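You operate a simulated robot arm through the tools that you are given. There is no shell and no other tool. Be economical: measure what you need, move in short steps, check, and stop when the job is done.

The job below is to be done with a simulated robot arm. You get a single attempt, and the scene is never put back.

JOB
Fill the green mill from the seed jar and shut its lid.
Fine: empty the jar into it, jar back where it stood; leave the dial. Set down upright: seed jar.

It is judged by the outcome, as a careful person would: the job done as asked, and still so three seconds after it is handed in. It fails if anything else is knocked over, pushed out of place, dropped, spilled or broken. A push-on lid holds only when it is set on centred and level and pressed home; a screw cap is set on level and turned clockwise until tight.

ROBOT AND FRAMES
A 6-joint arm with a two-finger parallel gripper, fixed in place. Base frame: the origin is at the foot of the arm, x ahead of it, y to its left, z up; the work surface is at about z = 0. Readings come in mm, degrees, newtons and seconds.
With the tool pointing down near the work surface it reaches from about 120 to 500 mm from the base axis. Its first joint turns from -72.0 to 72.0 degrees. Payload 0.65 kg.
The tool frame sits at the grasp point between the pads (the TCP): z along the fingers, y along the line on which they close. The tips reach 25 mm beyond it. The gripper opens to 76 mm. The fingers are 18 mm wide and 10 mm thick; the gripper's body (36 by 78 mm) begins 45 mm behind the TCP.
Orientation is that of the tool frame in the base frame, as [roll, pitch, yaw] about the fixed x, y, z axes, in that order (R = Rz(yaw) Ry(pitch) Rx(roll)). With the fingers straight down and closing along the base's y, the tool's x points along the base's -x, its y along +y and its z along -z.

CONTROLS
- The arm moves only by the tool apply_moves. Its argument "steps" is a list of rows, each a list of 3 entries, a list of its own where there are three numbers: the shift along the tool's x, y, z in mm, then the turn, a rotation vector about the tool's x, y, z in degrees, then the closure in counts, from 0 (fully open) to 255 (shut). In form: [[[tx, ty, tz], [ax, ay, az], jaw], ...]. A call has 1 to 8 rows; each row is the pose to reach, as a shift and turn from the pose commanded when the call began, along the tool's axes at that moment. Rows are played at 5 a second. More than 50 mm and 8.6 degrees between two rows, or a gripper value outside its range, and nothing of the call is played. Where a pose cannot be reached the arm comes as near as it can. A force on the tool above 40 N (or 10 N above the force at the start of the call, whichever is more), or a blocked arm, ends the call early, and 0.2 s more pass. The fingers move at their own pace (about 108 mm/s each) and stop on an object; they squeeze with about 32 N. The grip force told is the motor's: it shows also when the fingers shut on nothing. Time passes only in rows, and 0.2 s behind the last, so rows that repeat a pose let the fingers close. It gives the time, the measured TCP pose, the force on the tool (base axes), the opening and the grip force at its end, in the units of the frame above (readings bear some noise), with the torque about the TCP (base axes, N m) and any sound that the robot's microphone picked up, and new pictures: "views" is both (left out), scene, wrist or none.
- Cameras (640 x 400 px; columns grow to the right, rows downward): "scene" is fixed at [75, 290.2, 412.4]; the picture's right is [-0.53, -0.85, 0.00], its down [-0.42, 0.27, -0.87] and it looks along [0.73, -0.46, -0.50] (base axes); focal length 214 px, centre (320, 200). "wrist" rides on the gripper at [58, 11, -81] in the tool frame; the picture's right is [-0.18, 0.98, 0.00], its down [-0.75, -0.14, -0.64] and it looks along [-0.63, -0.12, 0.77] (tool axes); focal length 243 px, centre (320, 200). There is no depth. A picture from a camera that has moved, and an enlarged one, comes with that camera's place and axes in the base frame and with its lens.
- enlarge(camera, box): a new picture of the part [left, top, right, bottom] of that camera's present view, enlarged. No time passes.
- job_done(): hands the job in; it is judged then, once.

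Work in short steps. Places have to be worked out from the pictures, the camera data and where the tool is seen: move nearer, look again, correct. Check each grasp and each placing, and mend what went wrong. You have 120 turns and 200 pictures in all, those below and enlarged ones among them. Open the gripper and draw the arm clear of the work before you hand the job in, unless the task says otherwise; then end with one line.

The tools are called after "Request:" as a command line: name --argument value ..., lists and objects as JSON in quotes. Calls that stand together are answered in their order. apply_moves: Moves the arm, as the interface text tells. Its arguments: {"type":"object","properties":{"steps":{"type":"array","items":{"type":"array"}},"views":{"type":"string","enum":["both","scene","wrist","none"]}},"required":["steps"]} The other tools are called the same way: enlarge (camera, box) takes an enlarged picture of a part of a camera's view; job_done () hands the job in.

At the start:

```text
clock: 0.0
tool_pos: [253.6, 180.6, 362.4]
ee_rot: [179.9, 0.0, -179.9]
contact_force: [-0.4, 0.1, 0.2]
moment: [0.03, 0.02, 0.01]
finger_gap: 76.1
gripper_force: 0.0
```

scene: 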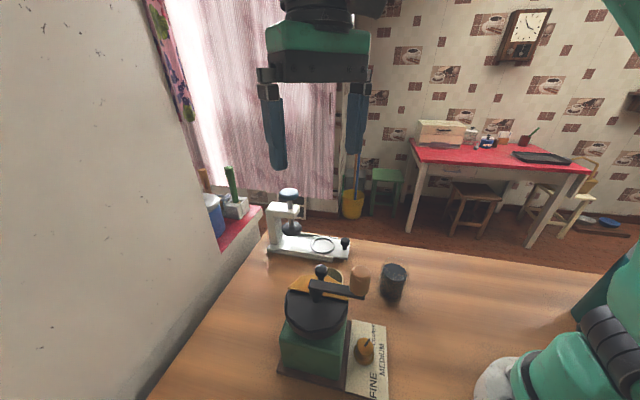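
wrist: 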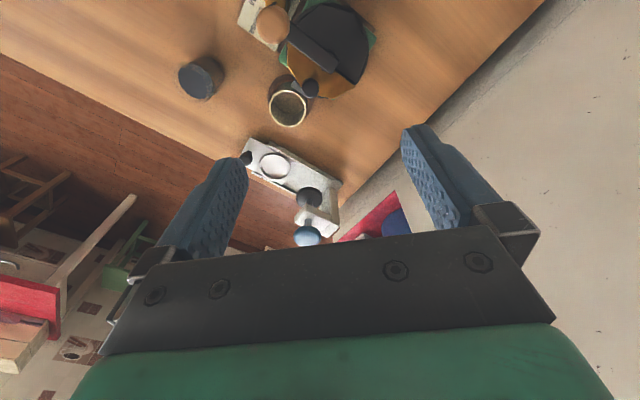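

I'll enlarge the work area in both views to identify the objects.

Request:
enlarge --camera "scene" --box '[250, 170, 430, 400]'

Request:
enlarge --camera "wrist" --box '[160, 0, 400, 150]'

```text
1.74 times, centred on (340, 285) of scene
camera zoom: at [75.0, 290.2, 412.4], right [-0.53, -0.85, 0.0], down [-0.42, 0.27, -0.87], along [0.73, -0.46, -0.5], focal length 373 px, centre (285, 52)
```

zoom: 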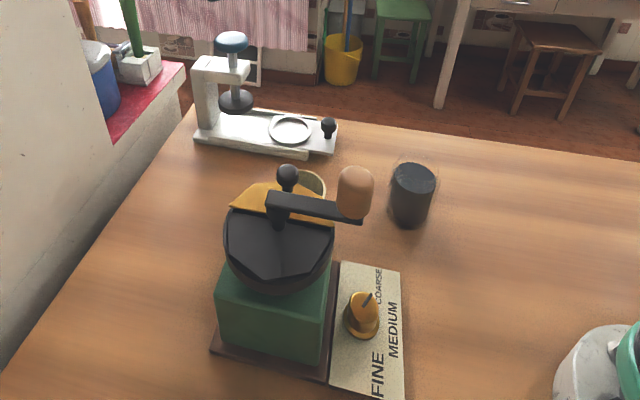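

```text
2.67 times, centred on (280, 75) of wrist
camera zoom: at [194.5, 192.4, 441.2], right [0.18, 0.98, 0.0], down [0.75, -0.14, 0.64], along [0.63, -0.12, -0.77], focal length 647 px, centre (427, 533)
```

zoom: 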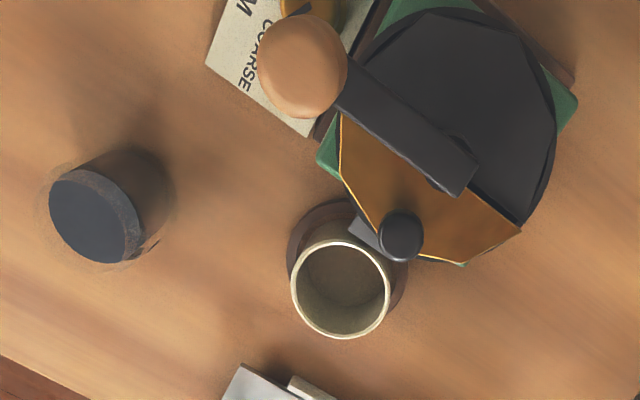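

The mill stands near (246,192), a cream-rimmed cup near (315,118), and a dark cylinder near (259,-13). I'll back off to view the cup and mill with the wrist camera.

Request:
apply_moves --steps '[[[30, -10, 20], [0, 0, 0], 0], [[60, -20, 50], [0, 0, 0], 0], [[85, -30, 70], [0, 0, 0], 0]]' --views "wrist"

```text
clock: 0.8
tool_pos: [167.4, 151.3, 291.3]
ee_rot: [179.8, 0.0, -180.0]
contact_force: [0.6, 0.5, 1.2]
moment: [0.01, 0.01, 0.03]
finger_gap: 76.1
gripper_force: 0.0
camera wrist: at [109.1, 161.9, 370.3], right [0.18, 0.98, 0.0], down [0.75, -0.14, 0.64], along [0.63, -0.12, -0.77], focal length 243 px, centre (320, 200)
```

wrist: 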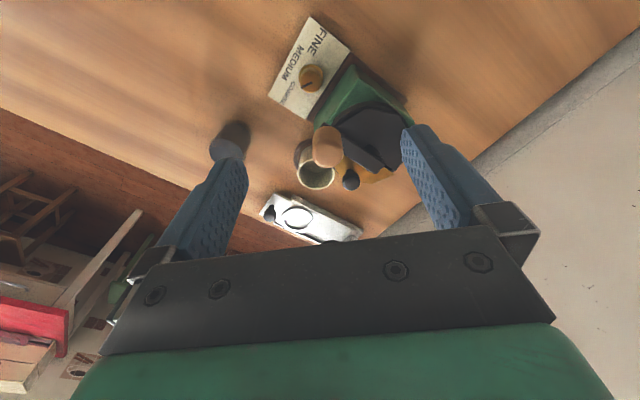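

Request:
enlarge --camera "wrist" --box '[260, 50, 420, 200]'

Request:
enlarge --camera "scene" --box '[270, 250, 410, 400]'

```text
2.67 times, centred on (340, 125) of wrist
camera zoom: at [109.1, 161.9, 370.3], right [0.18, 0.98, 0.0], down [0.75, -0.14, 0.64], along [0.63, -0.12, -0.77], focal length 647 px, centre (267, 400)
```

zoom: 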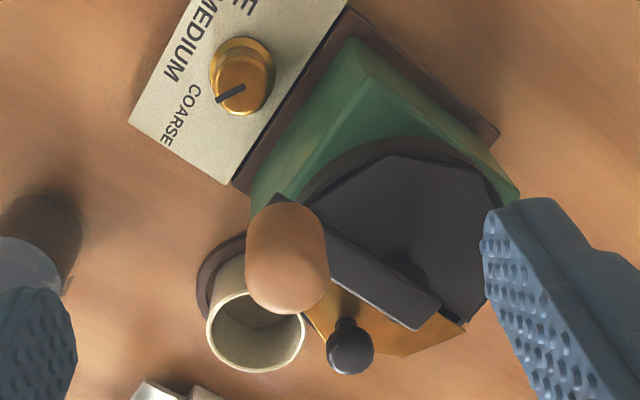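

```text
2.67 times, centred on (340, 325) of scene
camera zoom: at [75.1, 290.2, 412.4], right [-0.53, -0.85, 0.0], down [-0.42, 0.27, -0.87], along [0.73, -0.46, -0.5], focal length 572 px, centre (267, -133)
```

zoom: 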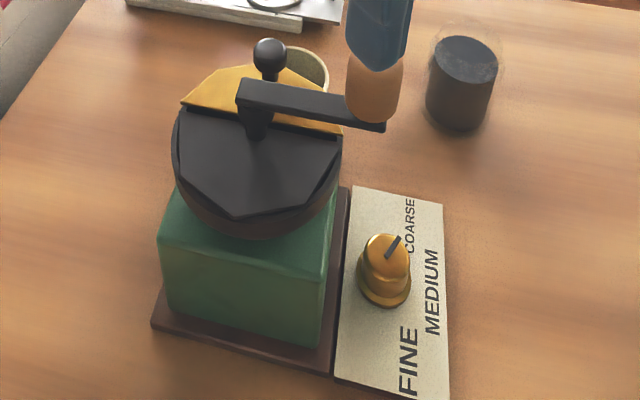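

The dial sits off to the side and won't be touched. Next I'll enlarge the dark cylinder, which may be a clear jar with seeds in it, and look closer at the brass lid.

Request:
enlarge --camera "scene" --box '[360, 240, 430, 310]'

Request:
enlarge --camera "scene" --box '[290, 250, 370, 320]'

```text
5.71 times, centred on (395, 275) of scene
camera zoom: at [75.1, 290.2, 412.4], right [-0.53, -0.85, 0.0], down [-0.42, 0.27, -0.87], along [0.73, -0.46, -0.5], focal length 1226 px, centre (-109, -229)
```

zoom: 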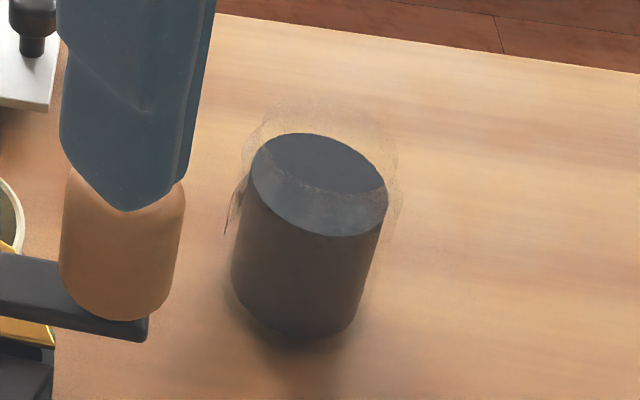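

```text
5.71 times, centred on (330, 285) of scene
camera zoom: at [75.1, 290.2, 412.4], right [-0.53, -0.85, 0.0], down [-0.42, 0.27, -0.87], along [0.73, -0.46, -0.5], focal length 1226 px, centre (263, -286)
```

zoom: 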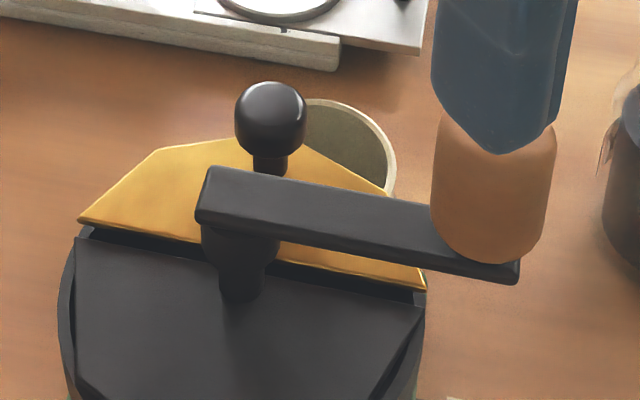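

The glass jar of dark seeds stands at about (259,-13). The mill's lid looks like a brass half-octagon flap with a knob at about (268,166,156). I'll yaw the camera to look along the hinge line and work out how the lid moves.

Request:
apply_moves --steps '[[[-5, -7, 7], [0, 0, -7.75], 0], [[-10, -14, 14], [0, 0, -15.5], 0], [[-15, -21, 21], [0, 0, -23.25], 0], [[-20, -28, 28], [0, 0, -31], 0], [[-25, -35, 35], [0, 0, -38.75], 0], [[-30, -42, 42], [0, 0, -46.5], 0], [[-35, -49, 50], [0, 0, -54.25], 0], [[-39, -55, 57], [0, 0, -62], 0]]' --views "wrist"

```text
clock: 2.6
tool_pos: [207.0, 96.9, 233.8]
ee_rot: [-180.0, 0.2, -117.9]
contact_force: [0.1, 0.2, -0.4]
moment: [-0.01, 0.02, -0.02]
finger_gap: 75.7
gripper_force: 0.1
camera wrist: at [169.8, 49.9, 314.0], right [-0.78, 0.62, 0.0], down [0.48, 0.6, 0.64], along [0.4, 0.5, -0.77], focal length 243 px, centre (320, 200)
```

wrist: 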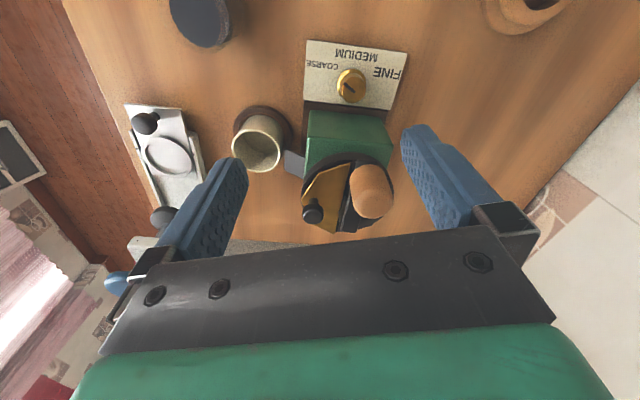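

Request:
enlarge --camera "wrist" --box '[220, 90, 400, 240]'

Request:
enlarge --camera "wrist" --box '[290, 145, 400, 235]'

```text
2.67 times, centred on (310, 165) of wrist
camera zoom: at [169.8, 49.9, 314.0], right [-0.78, 0.62, 0.0], down [0.48, 0.6, 0.64], along [0.4, 0.5, -0.77], focal length 647 px, centre (347, 293)
```

zoom: 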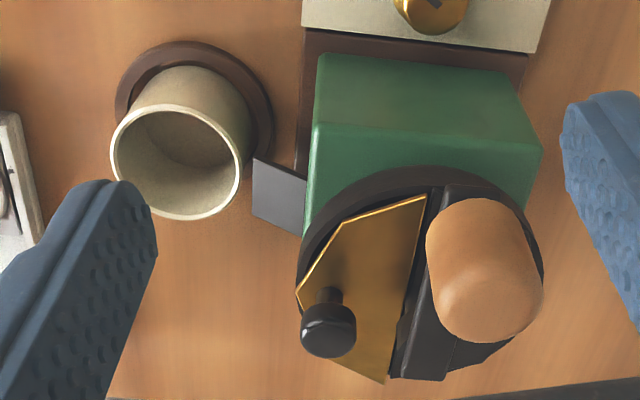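

```text
4.44 times, centred on (345, 190) of wrist
camera zoom: at [169.8, 49.9, 314.0], right [-0.78, 0.62, 0.0], down [0.48, 0.6, 0.64], along [0.4, 0.5, -0.77], focal length 1078 px, centre (209, 244)
```

zoom: 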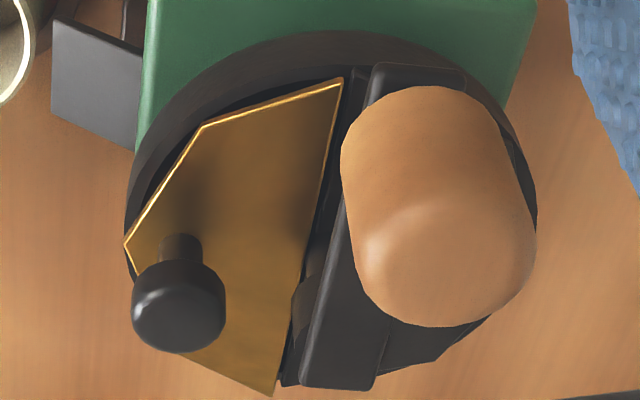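

The flap lies flat and closed at z≈131, so it must come open before pouring. I'll zoom in on its straight edge to see whether it is hinged or lifts off.

Request:
enlarge --camera "scene" --box '[284, 262, 356, 307]'

Request:
enlarge --camera "wrist" --box '[295, 155, 375, 235]'

```text
8.89 times, centred on (320, 284) of scene
camera zoom: at [75.0, 290.2, 412.4], right [-0.53, -0.85, 0.0], down [-0.42, 0.27, -0.87], along [0.73, -0.46, -0.5], focal length 1906 px, centre (320, -551)
```

zoom: 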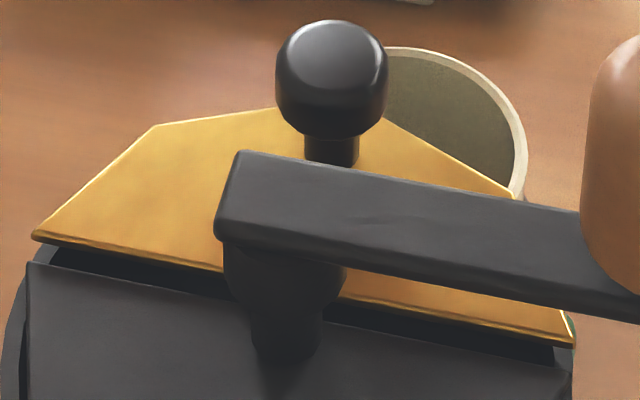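

```text
5.00 times, centred on (335, 195) of wrist
camera zoom: at [169.8, 49.9, 314.0], right [-0.78, 0.62, 0.0], down [0.48, 0.6, 0.64], along [0.4, 0.5, -0.77], focal length 1213 px, centre (245, 225)
```

zoom: 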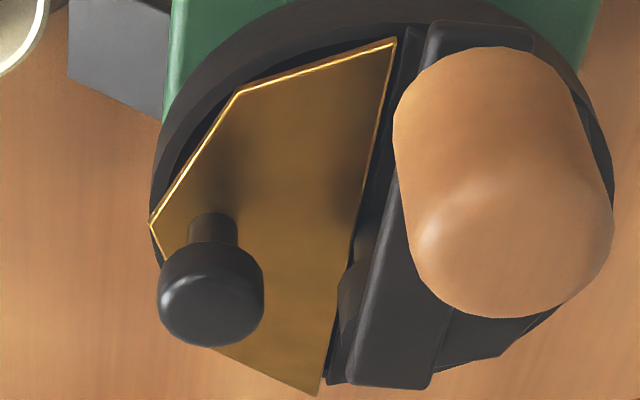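

The brass plate sits slightly above the black half, so I'll test by gripping the knob at about (270,165.5,152). First I'll turn the closing line along the plate's straight edge while moving above the knob.

Request:
apply_moves --steps '[[[-12, -3, -2], [0, 0, 8], 0], [[-24, -6, -4], [0, 0, 16], 0], [[-36, -9, -6], [0, 0, 24], 0], [[-48, -12, -8], [0, 0, 32], 0], [[-60, -15, -10], [0, 0, 40], 0], [[-72, -18, -10], [0, 0, 48], 0], [[-82, -21, -10], [0, 0, 56], 0], [[-90.4, -23.3, -10], [0, 0, 62], 0]]' --views "none"

Request:
apply_moves --steps '[[[0, 0, 0], [0, 0, 8], 0], [[0, 0, 0], [0, 0, 16], 0], [[0, 0, 0], [0, 0, 24], 0], [[0, 0, 0], [0, 0, 32], 0], [[0, 0, 0], [0, 0, 40], 0], [[0, 0, 0], [0, 0, 45], 0]]' --views "both"

```text
clock: 4.4
tool_pos: [270.6, 166.2, 245.2]
ee_rot: [179.9, 0.0, 179.9]
contact_force: [-0.4, 0.0, 0.3]
moment: [0.01, 0.01, -0.01]
finger_gap: 76.1
gripper_force: 0.1
```

```text
clock: 5.8
tool_pos: [269.8, 164.5, 244.9]
ee_rot: [179.9, 0.0, 134.9]
contact_force: [-0.5, 0.4, -0.3]
moment: [0.01, 0.04, 0.02]
finger_gap: 75.9
gripper_force: 0.2
camera wrist: at [236.2, 214.4, 324.2], right [0.83, 0.56, 0.0], down [0.43, -0.63, 0.64], along [0.36, -0.53, -0.77], focal length 243 px, centre (320, 200)
```

scene: 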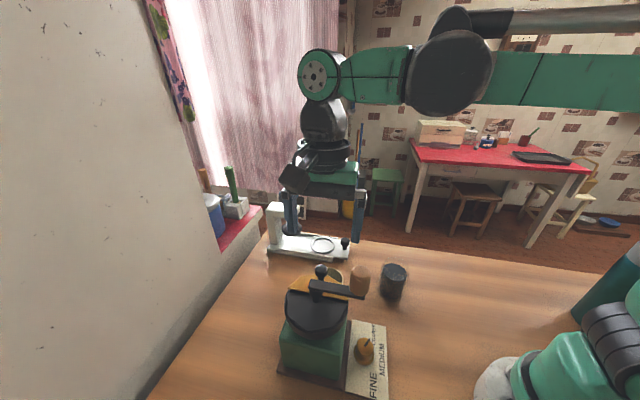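
wrist: 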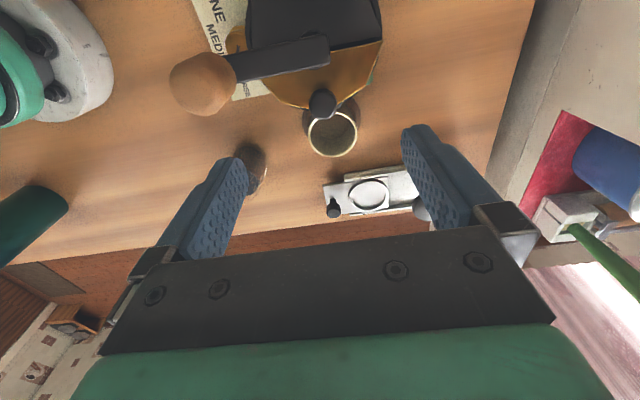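

The knob is seen at about (269.5,167). I'll descend over it and check before closing.

Request:
apply_moves --steps '[[[1.4, 1.4, 30], [0, 0, 0], 0], [[1.4, 1.4, 55], [0, 0, 0], 0], [[1.4, 1.4, 70], [0, 0, 0], 0], [[1.4, 1.4, 82], [0, 0, 0], 0]]' --views "both"

```text
clock: 6.8
tool_pos: [269.6, 168.0, 162.8]
ee_rot: [179.9, 0.0, 135.1]
contact_force: [0.7, -0.4, -0.3]
moment: [0.01, -0.01, 0.0]
finger_gap: 76.0
gripper_force: 0.0
camera wrist: at [236.5, 216.4, 242.0], right [0.82, 0.57, 0.0], down [0.43, -0.63, 0.64], along [0.36, -0.53, -0.77], focal length 243 px, centre (320, 200)
```

scene: 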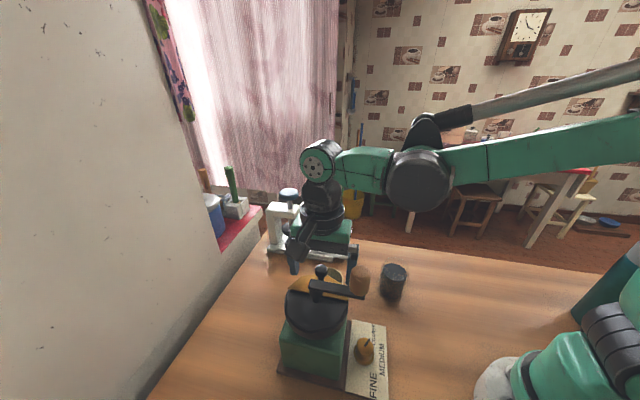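
wrist: 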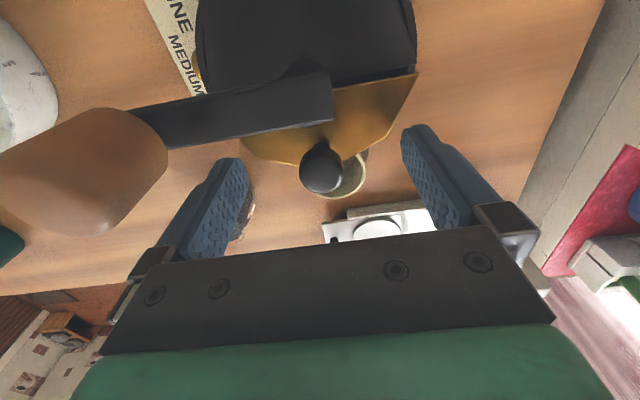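

The knob sits between the fingers, so I'll close on it.

Request:
apply_moves --steps '[[[1.5, 0, 2], [0, 0, 0], 60], [[1.5, 0, 2], [0, 0, 0], 160], [[1.5, 0, 2], [0, 0, 0], 255], [[1.5, 0, 2], [0, 0, 0], 255]]' --views "wrist"

```text
clock: 7.8
tool_pos: [270.1, 168.6, 160.6]
ee_rot: [180.0, 0.0, 135.2]
contact_force: [8.1, 6.3, -7.6]
moment: [0.12, -0.09, -0.04]
finger_gap: 18.8
gripper_force: 36.3
camera wrist: at [235.6, 217.6, 240.1], right [0.82, 0.57, 0.0], down [0.43, -0.63, 0.64], along [0.36, -0.53, -0.77], focal length 243 px, centre (320, 200)
```

wrist: 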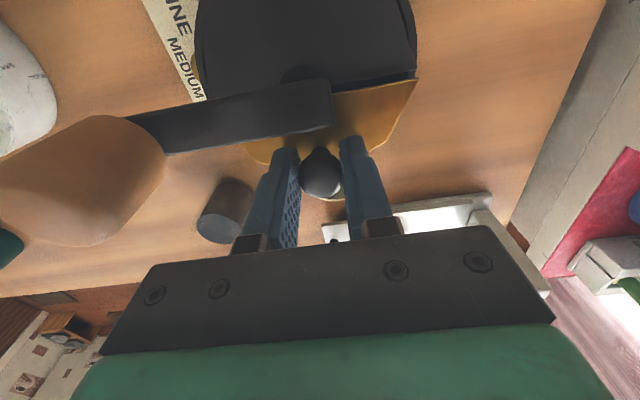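

The grip holds at 18.8 mm. A ~10 N side force pushes along tool +y, so I'll relax that way by 1 mm and then test a small lift.

Request:
apply_moves --steps '[[[0, 1, 0], [0, 0, 0], 255], [[0, 1, -1], [0, 0, 0], 255], [[0, 1, -2], [0, 0, 0], 255]]' --views "wrist"

```text
clock: 8.6
tool_pos: [270.6, 168.4, 162.6]
ee_rot: [179.9, 0.0, 134.9]
contact_force: [-1.0, 0.5, -7.1]
moment: [0.04, 0.09, -0.01]
finger_gap: 18.9
gripper_force: 36.6
stopped in row 3: the force on the tool passed its limit at 40 N (the readings are from after the stop); the commanded pose is now the measured one
camera wrist: at [236.0, 218.2, 240.7], right [0.82, 0.57, 0.0], down [0.43, -0.63, 0.64], along [0.36, -0.53, -0.77], focal length 243 px, centre (320, 200)
```

wrist: 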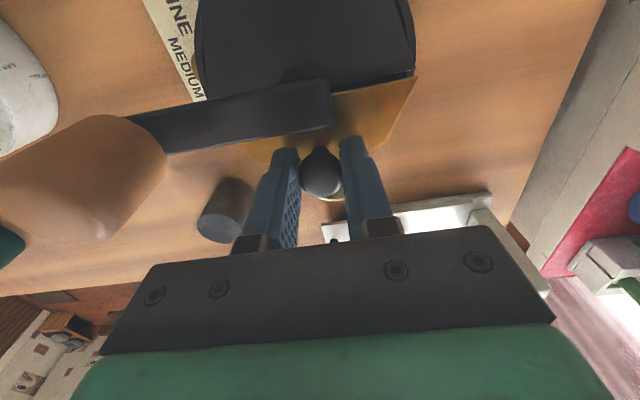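

A straight lift meets stiff resistance, so the lid may be hinged, sliding or swivelling. I'll test the hinge motion next: a 3° rotation about the straight edge.

Request:
apply_moves --steps '[[[0.5, 0, -0.4], [0, -1, 0], 255], [[1.1, 0, -0.9], [0, -2, 0], 255], [[1.6, 0, -1.4], [0, -3, 0], 255]]' --views "none"

```text
clock: 9.4
tool_pos: [269.5, 170.6, 162.9]
ee_rot: [-180.0, 3.2, 135.0]
contact_force: [7.0, -7.3, -35.7]
moment: [0.25, 0.28, 0.0]
finger_gap: 18.9
gripper_force: 36.8
```

Vertical motion is firmly blocked, so it isn't a free hinge. I'll return to level, then probe sliding along the straight-edge direction (a swivel) with small moves.

Request:
apply_moves --steps '[[[-0.8, 0, 1.2], [0, 1.5, 0], 255], [[-1.6, 0, 1.9], [0, 3, 0], 255], [[-1.6, 0, 1.9], [0, 3, 0], 255]]' --views "none"

Request:
apply_moves --steps '[[[0, 0, 0], [0, 0, 0], 255], [[0, 1, 0], [0, 0, 0], 255], [[0, 2, 0], [0, 0, 0], 255]]' --views "none"

```text
clock: 10.2
tool_pos: [269.7, 170.2, 161.5]
ee_rot: [179.9, -0.1, 135.1]
contact_force: [-1.7, 4.6, 40.0]
moment: [0.03, -0.04, -0.05]
finger_gap: 19.1
gripper_force: 36.7
```

```text
clock: 11.0
tool_pos: [270.7, 170.8, 161.5]
ee_rot: [-179.8, 0.0, 135.0]
contact_force: [-8.7, -3.1, 11.2]
moment: [0.02, 0.32, 0.27]
finger_gap: 19.2
gripper_force: 36.6
```

A 2 mm push along +y met only about 9 N, so that may be real motion. I'll relieve the downward force and push further while watching the picture.

Request:
apply_moves --steps '[[[0, 0.5, -0.3], [0, 0, 0], 255], [[0, 1.5, -0.3], [0, 0, 0], 255], [[0, 2.5, -0.3], [0, 0, 0], 255]]' --views "wrist"

```text
clock: 11.8
tool_pos: [273.7, 172.6, 161.2]
ee_rot: [180.0, 0.1, 135.0]
contact_force: [-4.4, -10.4, -16.6]
moment: [-0.05, 0.08, 0.34]
finger_gap: 19.2
gripper_force: 36.9
camera wrist: at [239.5, 221.4, 240.2], right [0.83, 0.56, 0.0], down [0.43, -0.63, 0.64], along [0.36, -0.53, -0.76], focal length 243 px, centre (320, 200)
```

wrist: 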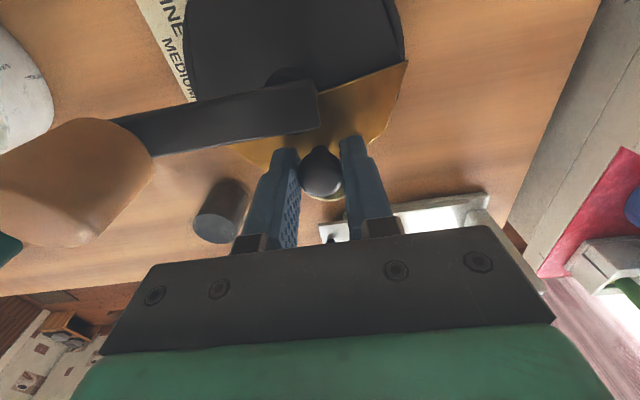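

The plate is swivelling: it has turned about 9° around the axle (~245,191) at r≈34 mm. I'll follow that arc and turn the tool with it.

Request:
apply_moves --steps '[[[1.3, 4.6, 0.2], [0, 0, -8], 255], [[3.3, 8.9, 0.2], [0, 0, -16], 255], [[5.8, 12.9, 0.2], [0, 0, -24], 255], [[8.9, 16.5, 0.2], [0, 0, -32], 255]]' --views "wrist"

```text
clock: 12.8
tool_pos: [279.8, 189.6, 160.9]
ee_rot: [179.8, 0.1, 167.0]
contact_force: [21.0, -6.9, -2.2]
moment: [-0.17, -0.45, 0.17]
finger_gap: 18.8
gripper_force: 37.2
camera wrist: at [224.2, 214.3, 240.1], right [0.4, 0.92, 0.0], down [0.7, -0.31, 0.64], along [0.59, -0.26, -0.76], focal length 243 px, centre (320, 200)
```

wrist: 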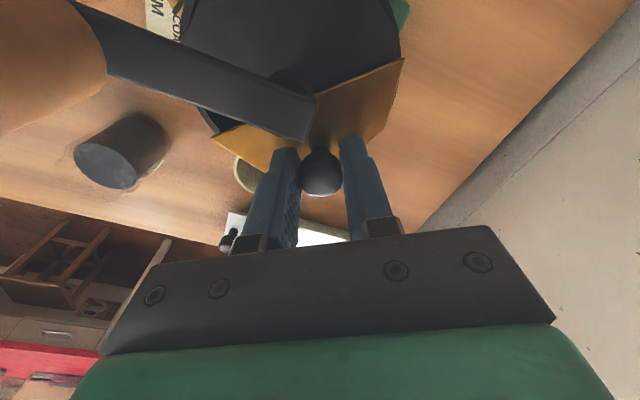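

The plate follows, and the outward force means the centre is nearer (246,194) with r≈35. I'll continue on that corrected arc.

Request:
apply_moves --steps '[[[-0.5, 4.8, 0], [0, 0, -8], 255], [[1.0, 9.5, 0], [0, 0, -16], 255], [[3.1, 13.9, 0], [0, 0, -24], 255], [[5.9, 18.0, 0], [0, 0, -32], 255], [[9.2, 21.7, 0], [0, 0, -40], 255], [[12.9, 24.8, 0], [0, 0, -48], 255]]' --views "wrist"

```text
clock: 13.9
tool_pos: [273.8, 210.0, 162.3]
ee_rot: [180.0, -0.5, -158.5]
contact_force: [-0.8, 0.5, -3.7]
moment: [0.04, -0.06, -0.02]
finger_gap: 19.2
gripper_force: 37.2
stopped in row 5: the force on the tool passed its limit at 41 N (the readings are from after the stop); the commanded pose is now the measured one
camera wrist: at [216.1, 198.8, 240.9], right [-0.19, 0.98, 0.0], down [0.76, 0.15, 0.64], along [0.62, 0.12, -0.77], focal length 243 px, centre (320, 200)
```

wrist: 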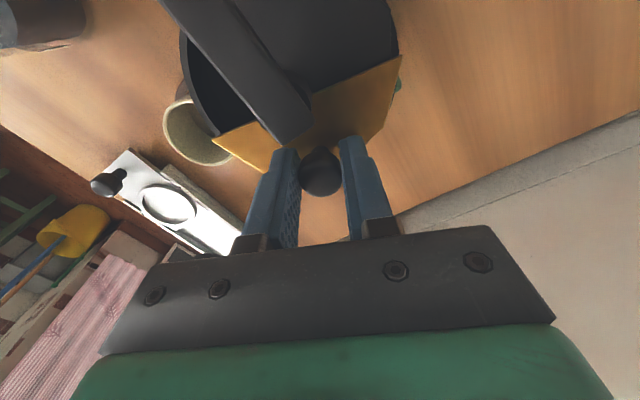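

Refitting all four points gives centre (248,191.3) and r≈31.9, with the lid now about 80° open. I'll continue on the better arc.

Request:
apply_moves --steps '[[[1.4, 4.3, 0.5], [0, 0, -8], 255], [[3.4, 8.2, 0.5], [0, 0, -16], 255], [[5.9, 11.9, 0.5], [0, 0, -24], 255], [[8.9, 15.2, 0.5], [0, 0, -32], 255], [[12.3, 18.0, 0.5], [0, 0, -40], 255]]' --views "both"

```text
clock: 15.1
tool_pos: [256.2, 222.1, 160.9]
ee_rot: [179.7, -0.3, -118.3]
contact_force: [5.3, 12.9, 37.6]
moment: [0.1, 0.0, 0.04]
finger_gap: 19.2
gripper_force: 37.3
camera wrist: at [219.1, 176.4, 240.4], right [-0.78, 0.63, 0.0], down [0.49, 0.6, 0.64], along [0.4, 0.5, -0.77], focal length 243 px, centre (320, 200)
```

scene: 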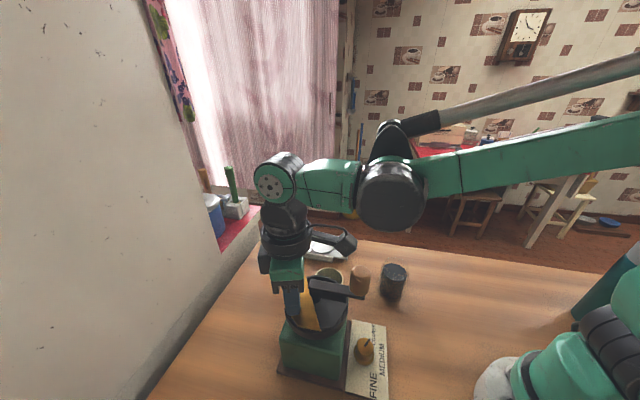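
wrist: 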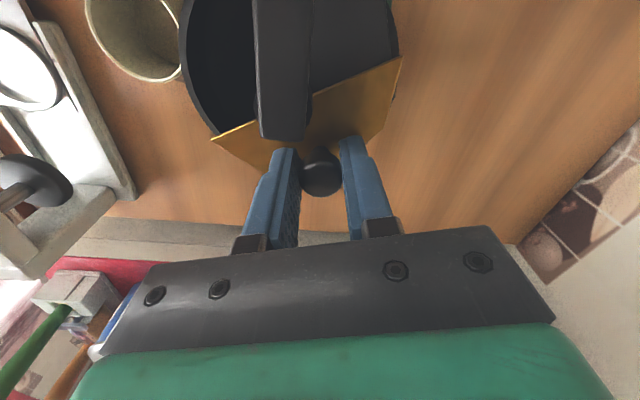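

The lid is about 120° open and the hopper mouth is showing. I'll carry on another ~45°, easing the downward load.

Request:
apply_moves --steps '[[[1.2, 4.0, -0.7], [0, 0, -8], 255], [[3.1, 8.1, -0.7], [0, 0, -16], 255], [[5.5, 11.8, -0.7], [0, 0, -24], 255], [[8.5, 15.1, -0.7], [0, 0, -32], 255], [[11.9, 18.0, -0.7], [0, 0, -40], 255], [[15.6, 20.5, -0.7], [0, 0, -48], 255]]' --views "both"

```text
clock: 16.3
tool_pos: [238.6, 221.2, 160.3]
ee_rot: [-179.7, 0.0, -79.4]
contact_force: [10.4, 4.7, -6.8]
moment: [-0.1, -0.2, -0.05]
finger_gap: 19.2
gripper_force: 36.0
stopped in row 6: the force on the tool passed its limit at 55 N (the readings are from after the stop); the commanded pose is now the measured one
camera wrist: at [238.0, 161.4, 240.4], right [-1.0, 0.0, -0.01], down [0.0, 0.77, 0.64], along [0.0, 0.64, -0.77], focal length 243 px, centre (320, 200)
```

scene: 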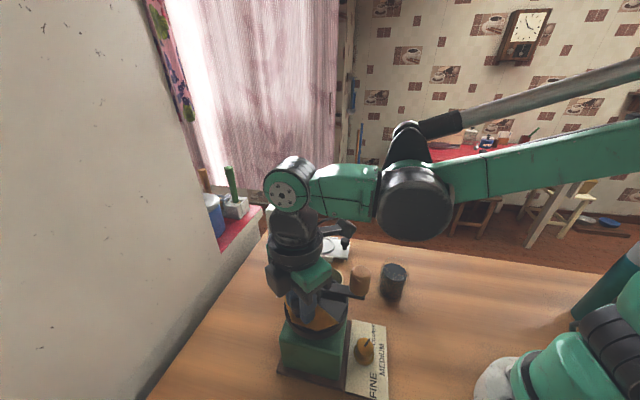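
wrist: 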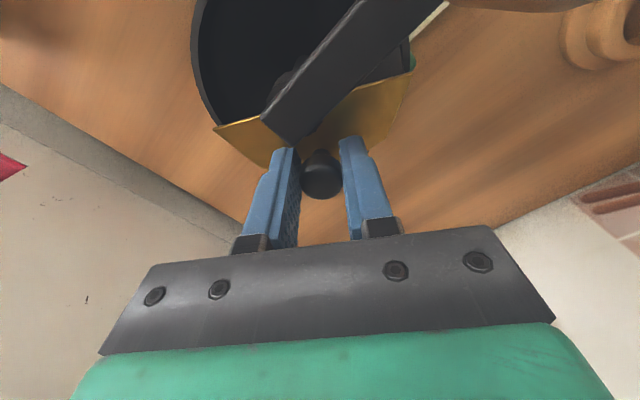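

The lid is about 153° open and has likely reached its stop. I'll release, rise, and look into the hopper.

Request:
apply_moves --steps '[[[0, 0, 0], [0, 0, 0], 100], [[0, 0, 0], [0, 0, 0], 0], [[0, 0, -25], [0, 0, 0], 0], [[0, 0, -65], [0, 0, 0], 0], [[0, 0, -105], [0, 0, 0], 0]]' --views "both"

Request:
enlarge --camera "wrist" --box '[220, 40, 460, 200]'

Request:
enlarge --camera "scene" --box '[270, 260, 380, 340]'

```text
clock: 17.5
tool_pos: [237.9, 219.0, 267.3]
ee_rot: [-179.8, 0.1, -79.3]
contact_force: [-0.4, -0.5, -1.0]
moment: [-0.01, 0.02, -0.01]
finger_gap: 75.9
gripper_force: 0.1
camera wrist: at [237.4, 160.4, 346.1], right [-1.0, 0.0, 0.0], down [0.0, 0.77, 0.64], along [0.0, 0.64, -0.77], focal length 243 px, centre (320, 200)
```

scene: 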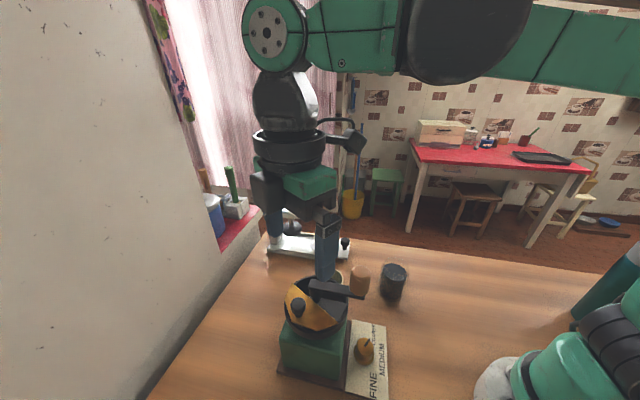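
wrist: 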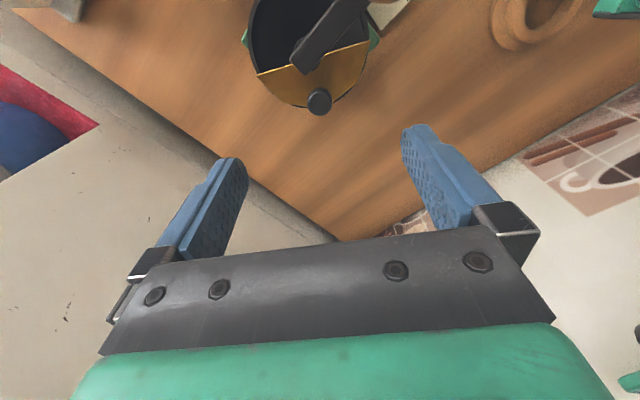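

```text
2.50 times, centred on (340, 120) of wrist
camera zoom: at [237.4, 160.4, 346.1], right [-1.0, 0.0, 0.0], down [0.0, 0.77, 0.64], along [0.0, 0.64, -0.77], focal length 606 px, centre (270, 400)
```

zoom: 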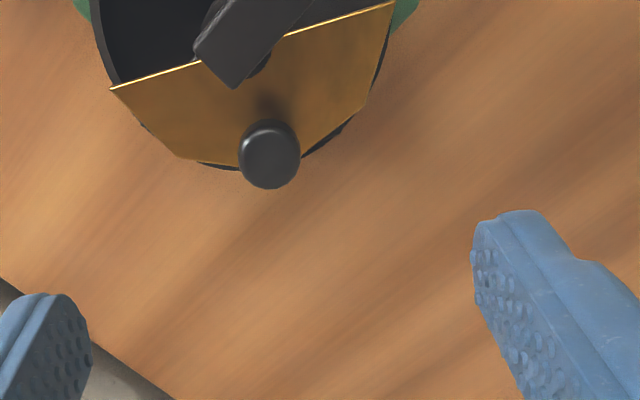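

```text
5.00 times, centred on (325, 300) of scene
camera zoom: at [75.0, 290.2, 412.4], right [-0.53, -0.85, 0.0], down [-0.42, 0.27, -0.87], along [0.73, -0.46, -0.5], focal length 1072 px, centre (295, -300)
```

zoom: 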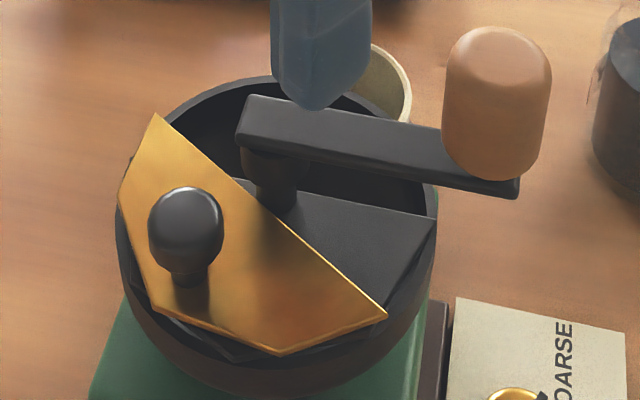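

The opening is clear on the cup side. Next I'll rotate back and travel towards the jar to measure it closely.

Request:
apply_moves --steps '[[[15.5, 8.6, 0], [0, 0, 7.75], 0], [[31, 17.3, 0], [0, 0, 15.5], 0], [[46.5, 26, 0], [0, 0, 23.25], 0], [[62, 34.6, 0], [0, 0, 31], 0], [[77.5, 43.3, 0], [0, 0, 38.75], 0], [[93, 51.9, 0], [0, 0, 46.5], 0], [[108.6, 60.6, 0], [0, 0, 54.25], 0]]' --views "none"

```text
clock: 19.1
tool_pos: [197.8, 101.9, 265.8]
ee_rot: [-179.8, 0.1, -133.7]
contact_force: [-0.2, -0.4, -0.4]
moment: [-0.02, -0.01, 0.01]
finger_gap: 76.2
gripper_force: 0.0
```

Continuing to the viewing pose for the jar.

Request:
apply_moves --steps '[[[16, -8, 5], [0, 0, 7.75], 0], [[32, -16, 12], [0, 0, 15.5], 0], [[48, -24, 25], [0, 0, 23.25], 0], [[64, -31, 42], [0, 0, 31], 0], [[80, -39, 60], [0, 0, 38.75], 0], [[96.5, -46.6, 80], [0, 0, 46.3], 0]]' --views "both"

Request:
enlarge --camera "wrist" --box '[240, 100, 400, 220]'

Request:
enlarge --camera "scene" --box '[365, 245, 425, 305]'

```text
clock: 20.5
tool_pos: [163.6, 0.1, 185.2]
ee_rot: [180.0, 0.2, 179.9]
contact_force: [-0.7, -0.3, 0.0]
moment: [0.03, -0.02, 0.0]
finger_gap: 75.6
gripper_force: 0.0
camera wrist: at [105.7, 11.8, 264.9], right [0.19, 0.98, 0.0], down [0.75, -0.14, 0.65], along [0.63, -0.12, -0.76], focal length 243 px, centre (320, 200)
```

scene: 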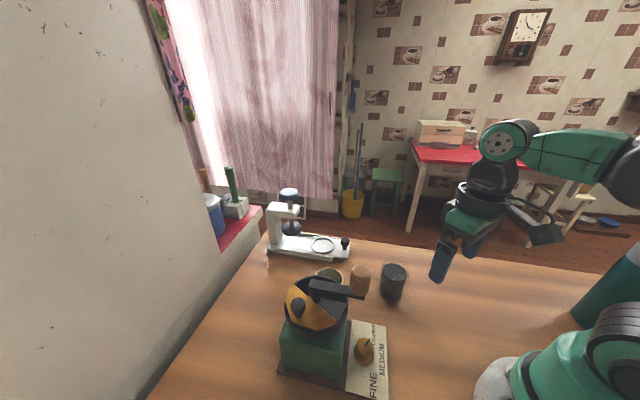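
wrist: 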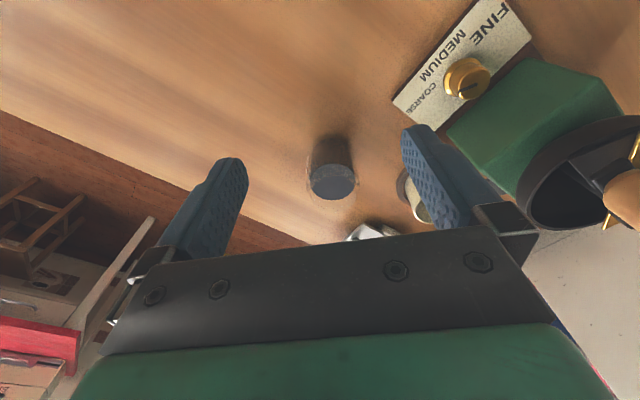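

```text
3.33 times, centred on (320, 160) of wrist
camera zoom: at [105.7, 11.8, 264.9], right [0.19, 0.98, 0.0], down [0.75, -0.14, 0.65], along [0.63, -0.12, -0.76], focal length 809 px, centre (320, 333)
```

zoom: 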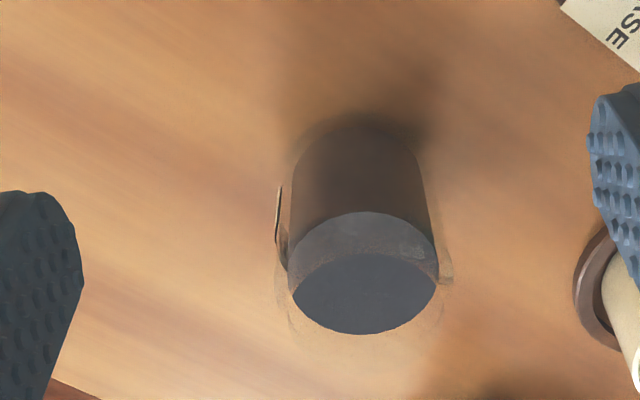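

```text
6.67 times, centred on (395, 275) of scene
camera zoom: at [75.0, 290.2, 412.4], right [-0.53, -0.85, 0.0], down [-0.42, 0.27, -0.87], along [0.73, -0.46, -0.5], focal length 1430 px, centre (-180, -300)
```

zoom: 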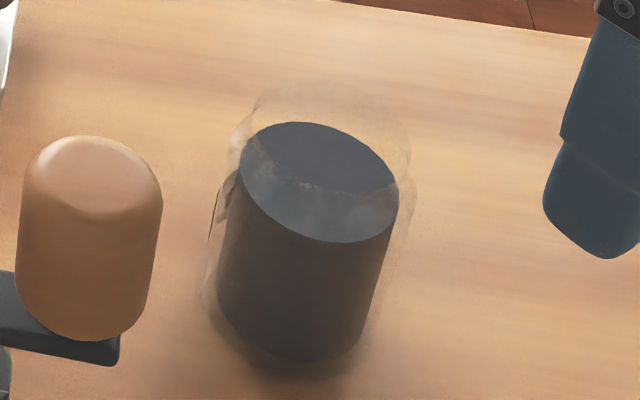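

The jar axis is at about (253,-3), outer diameter ~60 mm, rim at z≈79 and seeds to z≈62. I'll grasp it from the -y side with a near-horizontal tool so that rolling the tool pours it, starting with yaw to 90° in free space.

Request:
apply_moves --steps '[[[-8, -14, -8], [0, 0, 7.75], 0], [[-16, -28, -16], [0, 0, 15.5], 0], [[-24, -42, -24], [0, 0, 23.25], 0], [[-32, -56, -32], [0, 0, 31], 0], [[-40, -70, -40], [0, 0, 38.75], 0], [[-48, -84, -45], [0, 0, 46.5], 0], [[-56, -98, -45], [0, 0, 54.25], 0], [[-66, -110, -45], [0, 0, 62], 0]]' --views "none"

Request:
apply_moves --steps '[[[0, 0, 0], [0, 0, 7], 0], [[0, 0, 0], [0, 0, 14], 0], [[0, 0, 0], [0, 0, 21], 0], [[0, 0, 0], [0, 0, 28], 0]]' --views "none"

Request:
apply_moves --steps '[[[0, 0, 0], [0, 8.5, 0], 0], [[0, 0, 0], [0, 17, 0], 0], [[0, 0, 0], [0, 25.5, 0], 0], [[0, 0, 0], [0, 34, 0], 0], [[0, 0, 0], [0, 42.5, 0], 0], [[0, 0, 0], [0, 51, 0], 0], [[0, 0, 0], [0, 59.5, 0], 0], [[0, 0, 0], [0, 68, 0], 0]]' --views "both"

```text
clock: 22.3
tool_pos: [232.7, -110.0, 231.2]
ee_rot: [179.9, 0.0, 117.9]
contact_force: [0.7, 0.1, 0.3]
moment: [-0.02, 0.0, -0.01]
finger_gap: 76.0
gripper_force: 0.1
```

```text
clock: 23.3
tool_pos: [231.2, -109.4, 230.8]
ee_rot: [179.8, 0.0, 90.0]
contact_force: [0.0, -0.1, -0.4]
moment: [0.0, -0.01, -0.02]
finger_gap: 75.8
gripper_force: 0.1
```

```text
clock: 25.1
tool_pos: [305.3, -9.1, 229.3]
ee_rot: [178.6, -67.7, 90.4]
contact_force: [0.6, -0.1, -0.1]
moment: [0.0, 0.01, -0.01]
finger_gap: 76.2
gripper_force: 0.1
out of reach, approached as far as the arm can: row 5, 6, 7, 8
camera wrist: at [314.5, -61.8, 312.6], right [0.98, -0.08, -0.16], down [-0.15, -0.88, -0.45], along [-0.1, 0.47, -0.88], focal length 243 px, centre (320, 200)
```

scene: 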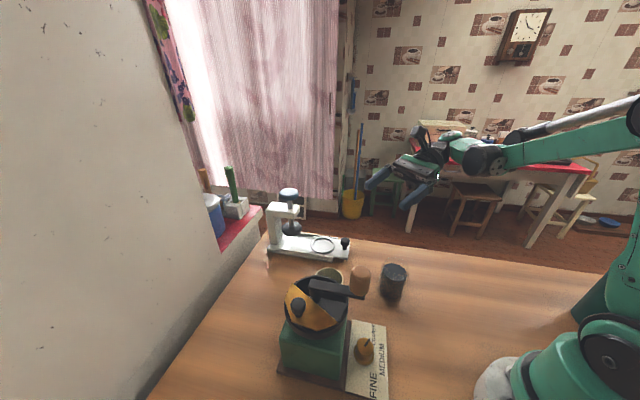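
wrist: 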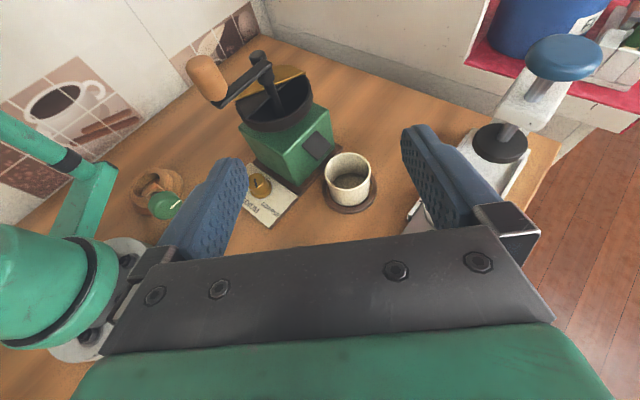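

Some poses were out of reach, and the arm settled at (305,-9,229) with the tilt achieved. A null move will show which pose is now the commanded one.

Request:
apply_moves --steps '[[[0, 0, -3], [0, 0, 0], 0]]' --views "none"

```text
clock: 25.5
tool_pos: [308.9, -7.1, 230.7]
ee_rot: [179.4, -68.0, 90.5]
contact_force: [0.1, -0.9, -0.1]
moment: [0.02, 0.0, -0.01]
finger_gap: 75.6
gripper_force: 0.0
out of reach, approached as far as the arm can: row 1
```

The requested pose remains unreachable with the tool pointing along +y, probably a wrist limit. I'll turn the heading to 60°, nearer the arm's own direction, and come to a pre-grasp standoff at z≈150.

Request:
apply_moves --steps '[[[-15, -5, 16], [-7, 0, 2.8], 0], [[-31, -10, 32], [-13.9, 0, 5.6], 0], [[-46, -15, 48], [-20.9, 0, 8.4], 0], [[-62, -20, 65], [-27.8, 0, 11.2], 0], [[-62, -20, 65], [-27.8, 0, 11.2], 0]]' --views "both"

```text
clock: 26.7
tool_pos: [288.1, 29.3, 150.4]
ee_rot: [179.6, -68.1, 60.3]
contact_force: [0.2, 0.5, 0.0]
moment: [0.02, 0.01, -0.01]
finger_gap: 76.3
gripper_force: 0.0
camera wrist: at [270.4, -21.8, 232.5], right [0.82, -0.55, -0.17], down [-0.56, -0.69, -0.46], along [0.14, 0.47, -0.87], focal length 243 px, centre (320, 200)
```

scene: 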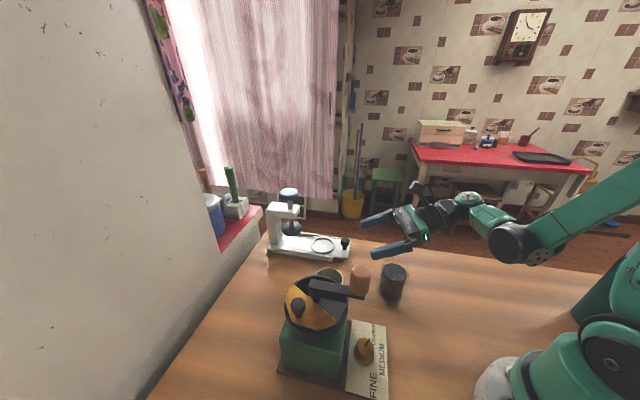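
wrist: 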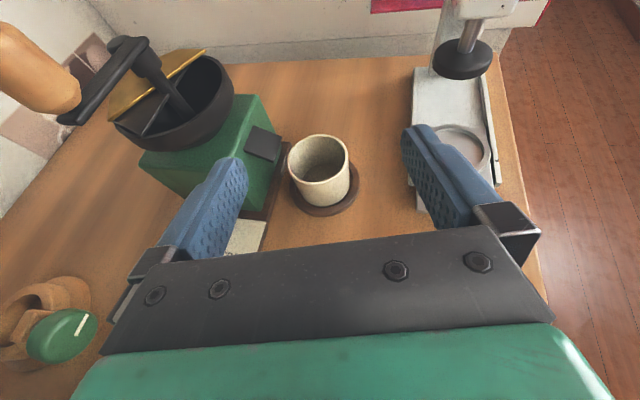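

The pose is now commanded exactly: heading 60°, tilt 22° down. I'll back off to a standoff behind the jar at about (211,-75,150).

Request:
apply_moves --steps '[[[-12, -3.7, -30], [0, 0, 0], 0], [[-24, -7.4, -60], [0, 0, 0], 0], [[-36, -11, -89], [0, 0, 0], 0], [[-48.2, -14.7, -119.2], [0, 0, 0], 0]]' --views "wrist"

```text
clock: 27.7
tool_pos: [211.0, -74.0, 149.1]
ee_rot: [179.5, -68.2, 60.6]
contact_force: [0.8, 0.4, -0.1]
moment: [-0.02, -0.02, -0.01]
finger_gap: 76.0
gripper_force: 0.1
camera wrist: at [193.7, -125.8, 232.8], right [0.82, -0.55, -0.17], down [-0.56, -0.69, -0.46], along [0.14, 0.47, -0.87], focal length 243 px, centre (320, 200)
```

wrist: 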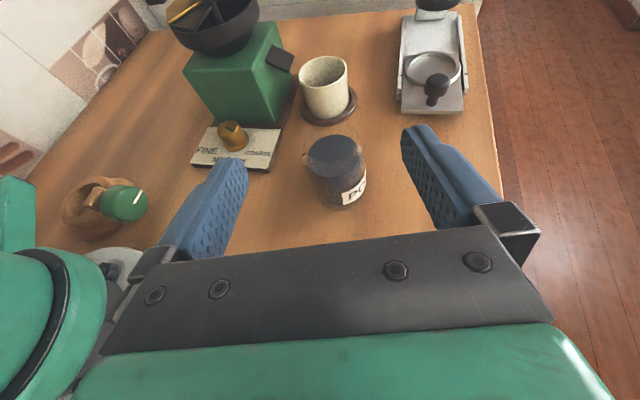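

Standoff reached, with the labelled jar centred between the fingers. I'll zoom in to refine its centre and rim.

Request:
enlarge --camera "wrist" --box '[270, 110, 400, 220]'

```text
3.64 times, centred on (335, 165) of wrist
camera zoom: at [193.7, -125.8, 232.8], right [0.82, -0.55, -0.17], down [-0.56, -0.69, -0.46], along [0.14, 0.47, -0.87], focal length 882 px, centre (266, 327)
```

zoom: 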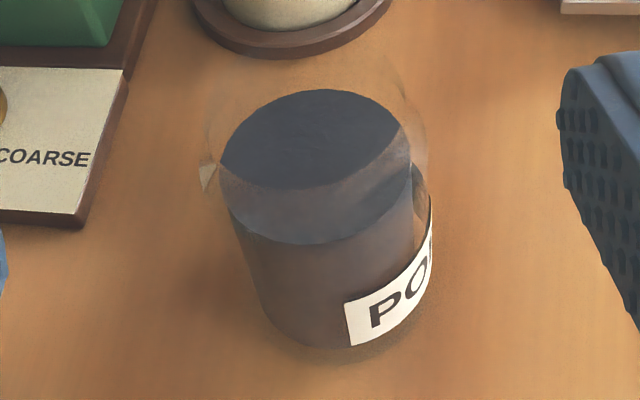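

The jar axis refines to about (255,-3.5). I'll drop to z≈47 at the standoff with a 3.6 mm lateral correction, then check.

Request:
apply_moves --steps '[[[-30, 1.2, 12], [0, 0, 0], 0], [[-60, 2.4, 24], [0, 0, 0], 0], [[-94.6, 3.6, 38.3], [0, 0, 0], 0], [[-94.6, 3.6, 38.3], [0, 0, 0], 0]]' --views "both"

```text
clock: 28.7
tool_pos: [235.2, -105.7, 88.9]
ee_rot: [179.5, -68.1, 60.5]
contact_force: [-0.4, 0.8, 0.4]
moment: [-0.05, -0.02, 0.05]
finger_gap: 76.1
gripper_force: 0.0
out of reach, approached as far as the arm can: row 2, 3, 4
camera wrist: at [216.5, -156.7, 172.7], right [0.82, -0.55, -0.17], down [-0.56, -0.69, -0.46], along [0.14, 0.47, -0.87], focal length 243 px, centre (320, 200)
```

scene: 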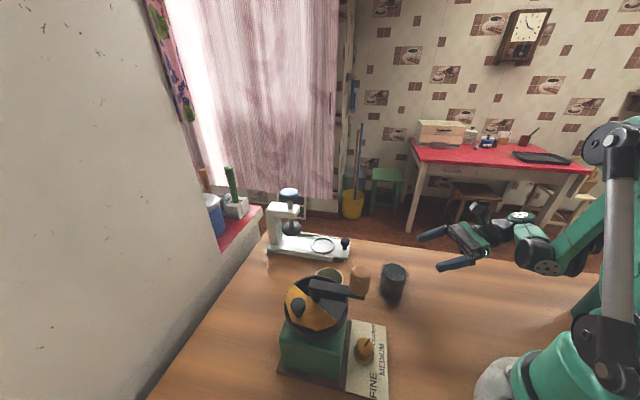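
wrist: 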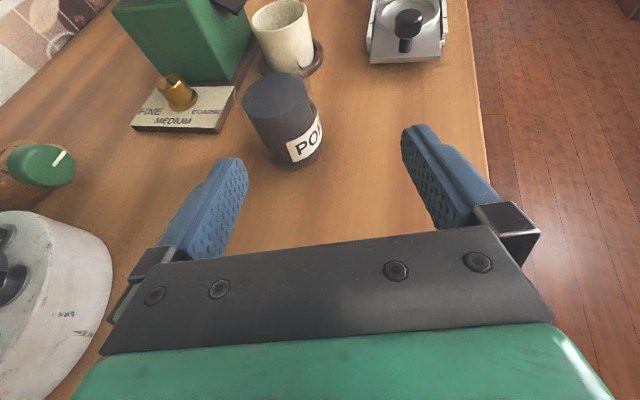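

The low standoff is out of reach, but directly above the jar should be easier. I'll rise to z≈150, go over the jar, and test descending vertically with the fingers straddling it.

Request:
apply_moves --steps '[[[28, 0, -11], [0, 0, 0], 0], [[56.6, 0, -22.9], [0, 0, 0], 0], [[68, -11, 7], [0, 0, 0], 0], [[80, -22, 36], [0, 0, 0], 0], [[92.2, -33, 65.1], [0, 0, 0], 0], [[92.2, -33, 65.1], [0, 0, 0], 0]]' --views "wrist"

```text
clock: 30.1
tool_pos: [253.0, -6.7, 149.5]
ee_rot: [179.7, -68.1, 60.4]
contact_force: [0.1, -0.1, -0.1]
moment: [0.01, 0.0, -0.01]
finger_gap: 75.9
gripper_force: 0.2
camera wrist: at [235.9, -57.2, 233.5], right [0.82, -0.55, -0.17], down [-0.56, -0.69, -0.46], along [0.14, 0.47, -0.87], focal length 243 px, centre (320, 200)
```

wrist: 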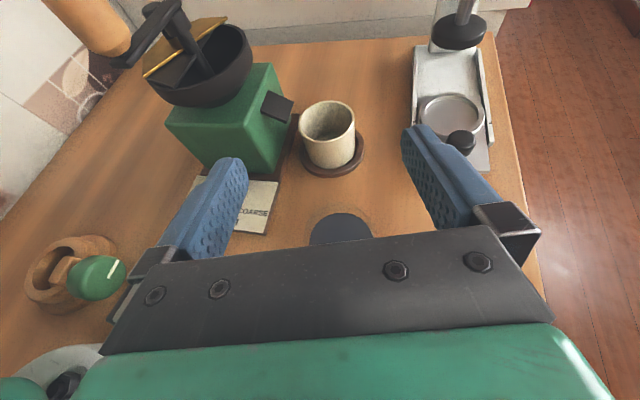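

Positioned over the jar. I'll descend to z≈112 to test reach before straddling.

Request:
apply_moves --steps '[[[-17, 0, 7], [0, 0, 0], 0], [[-35, 0, 14], [0, 0, 0], 0]]' --views "wrist"

```text
clock: 30.7
tool_pos: [258.4, -11.6, 127.0]
ee_rot: [179.6, -68.0, 60.5]
contact_force: [0.1, 0.2, 0.2]
moment: [-0.01, 0.0, 0.02]
finger_gap: 76.0
gripper_force: 0.0
out of reach, approached as far as the arm can: row 2
camera wrist: at [241.7, -61.6, 210.4], right [0.82, -0.55, -0.17], down [-0.56, -0.69, -0.46], along [0.14, 0.47, -0.87], focal length 243 px, centre (320, 200)
```

wrist: 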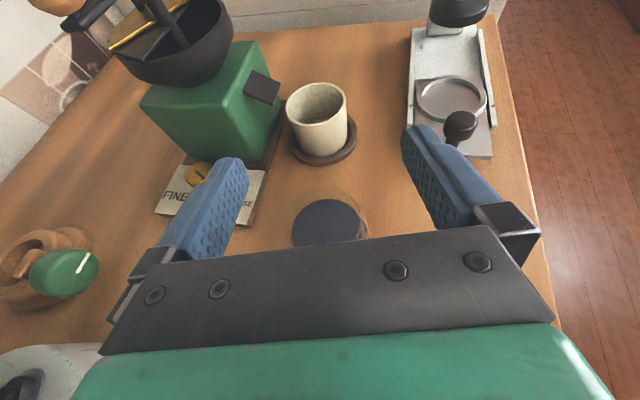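

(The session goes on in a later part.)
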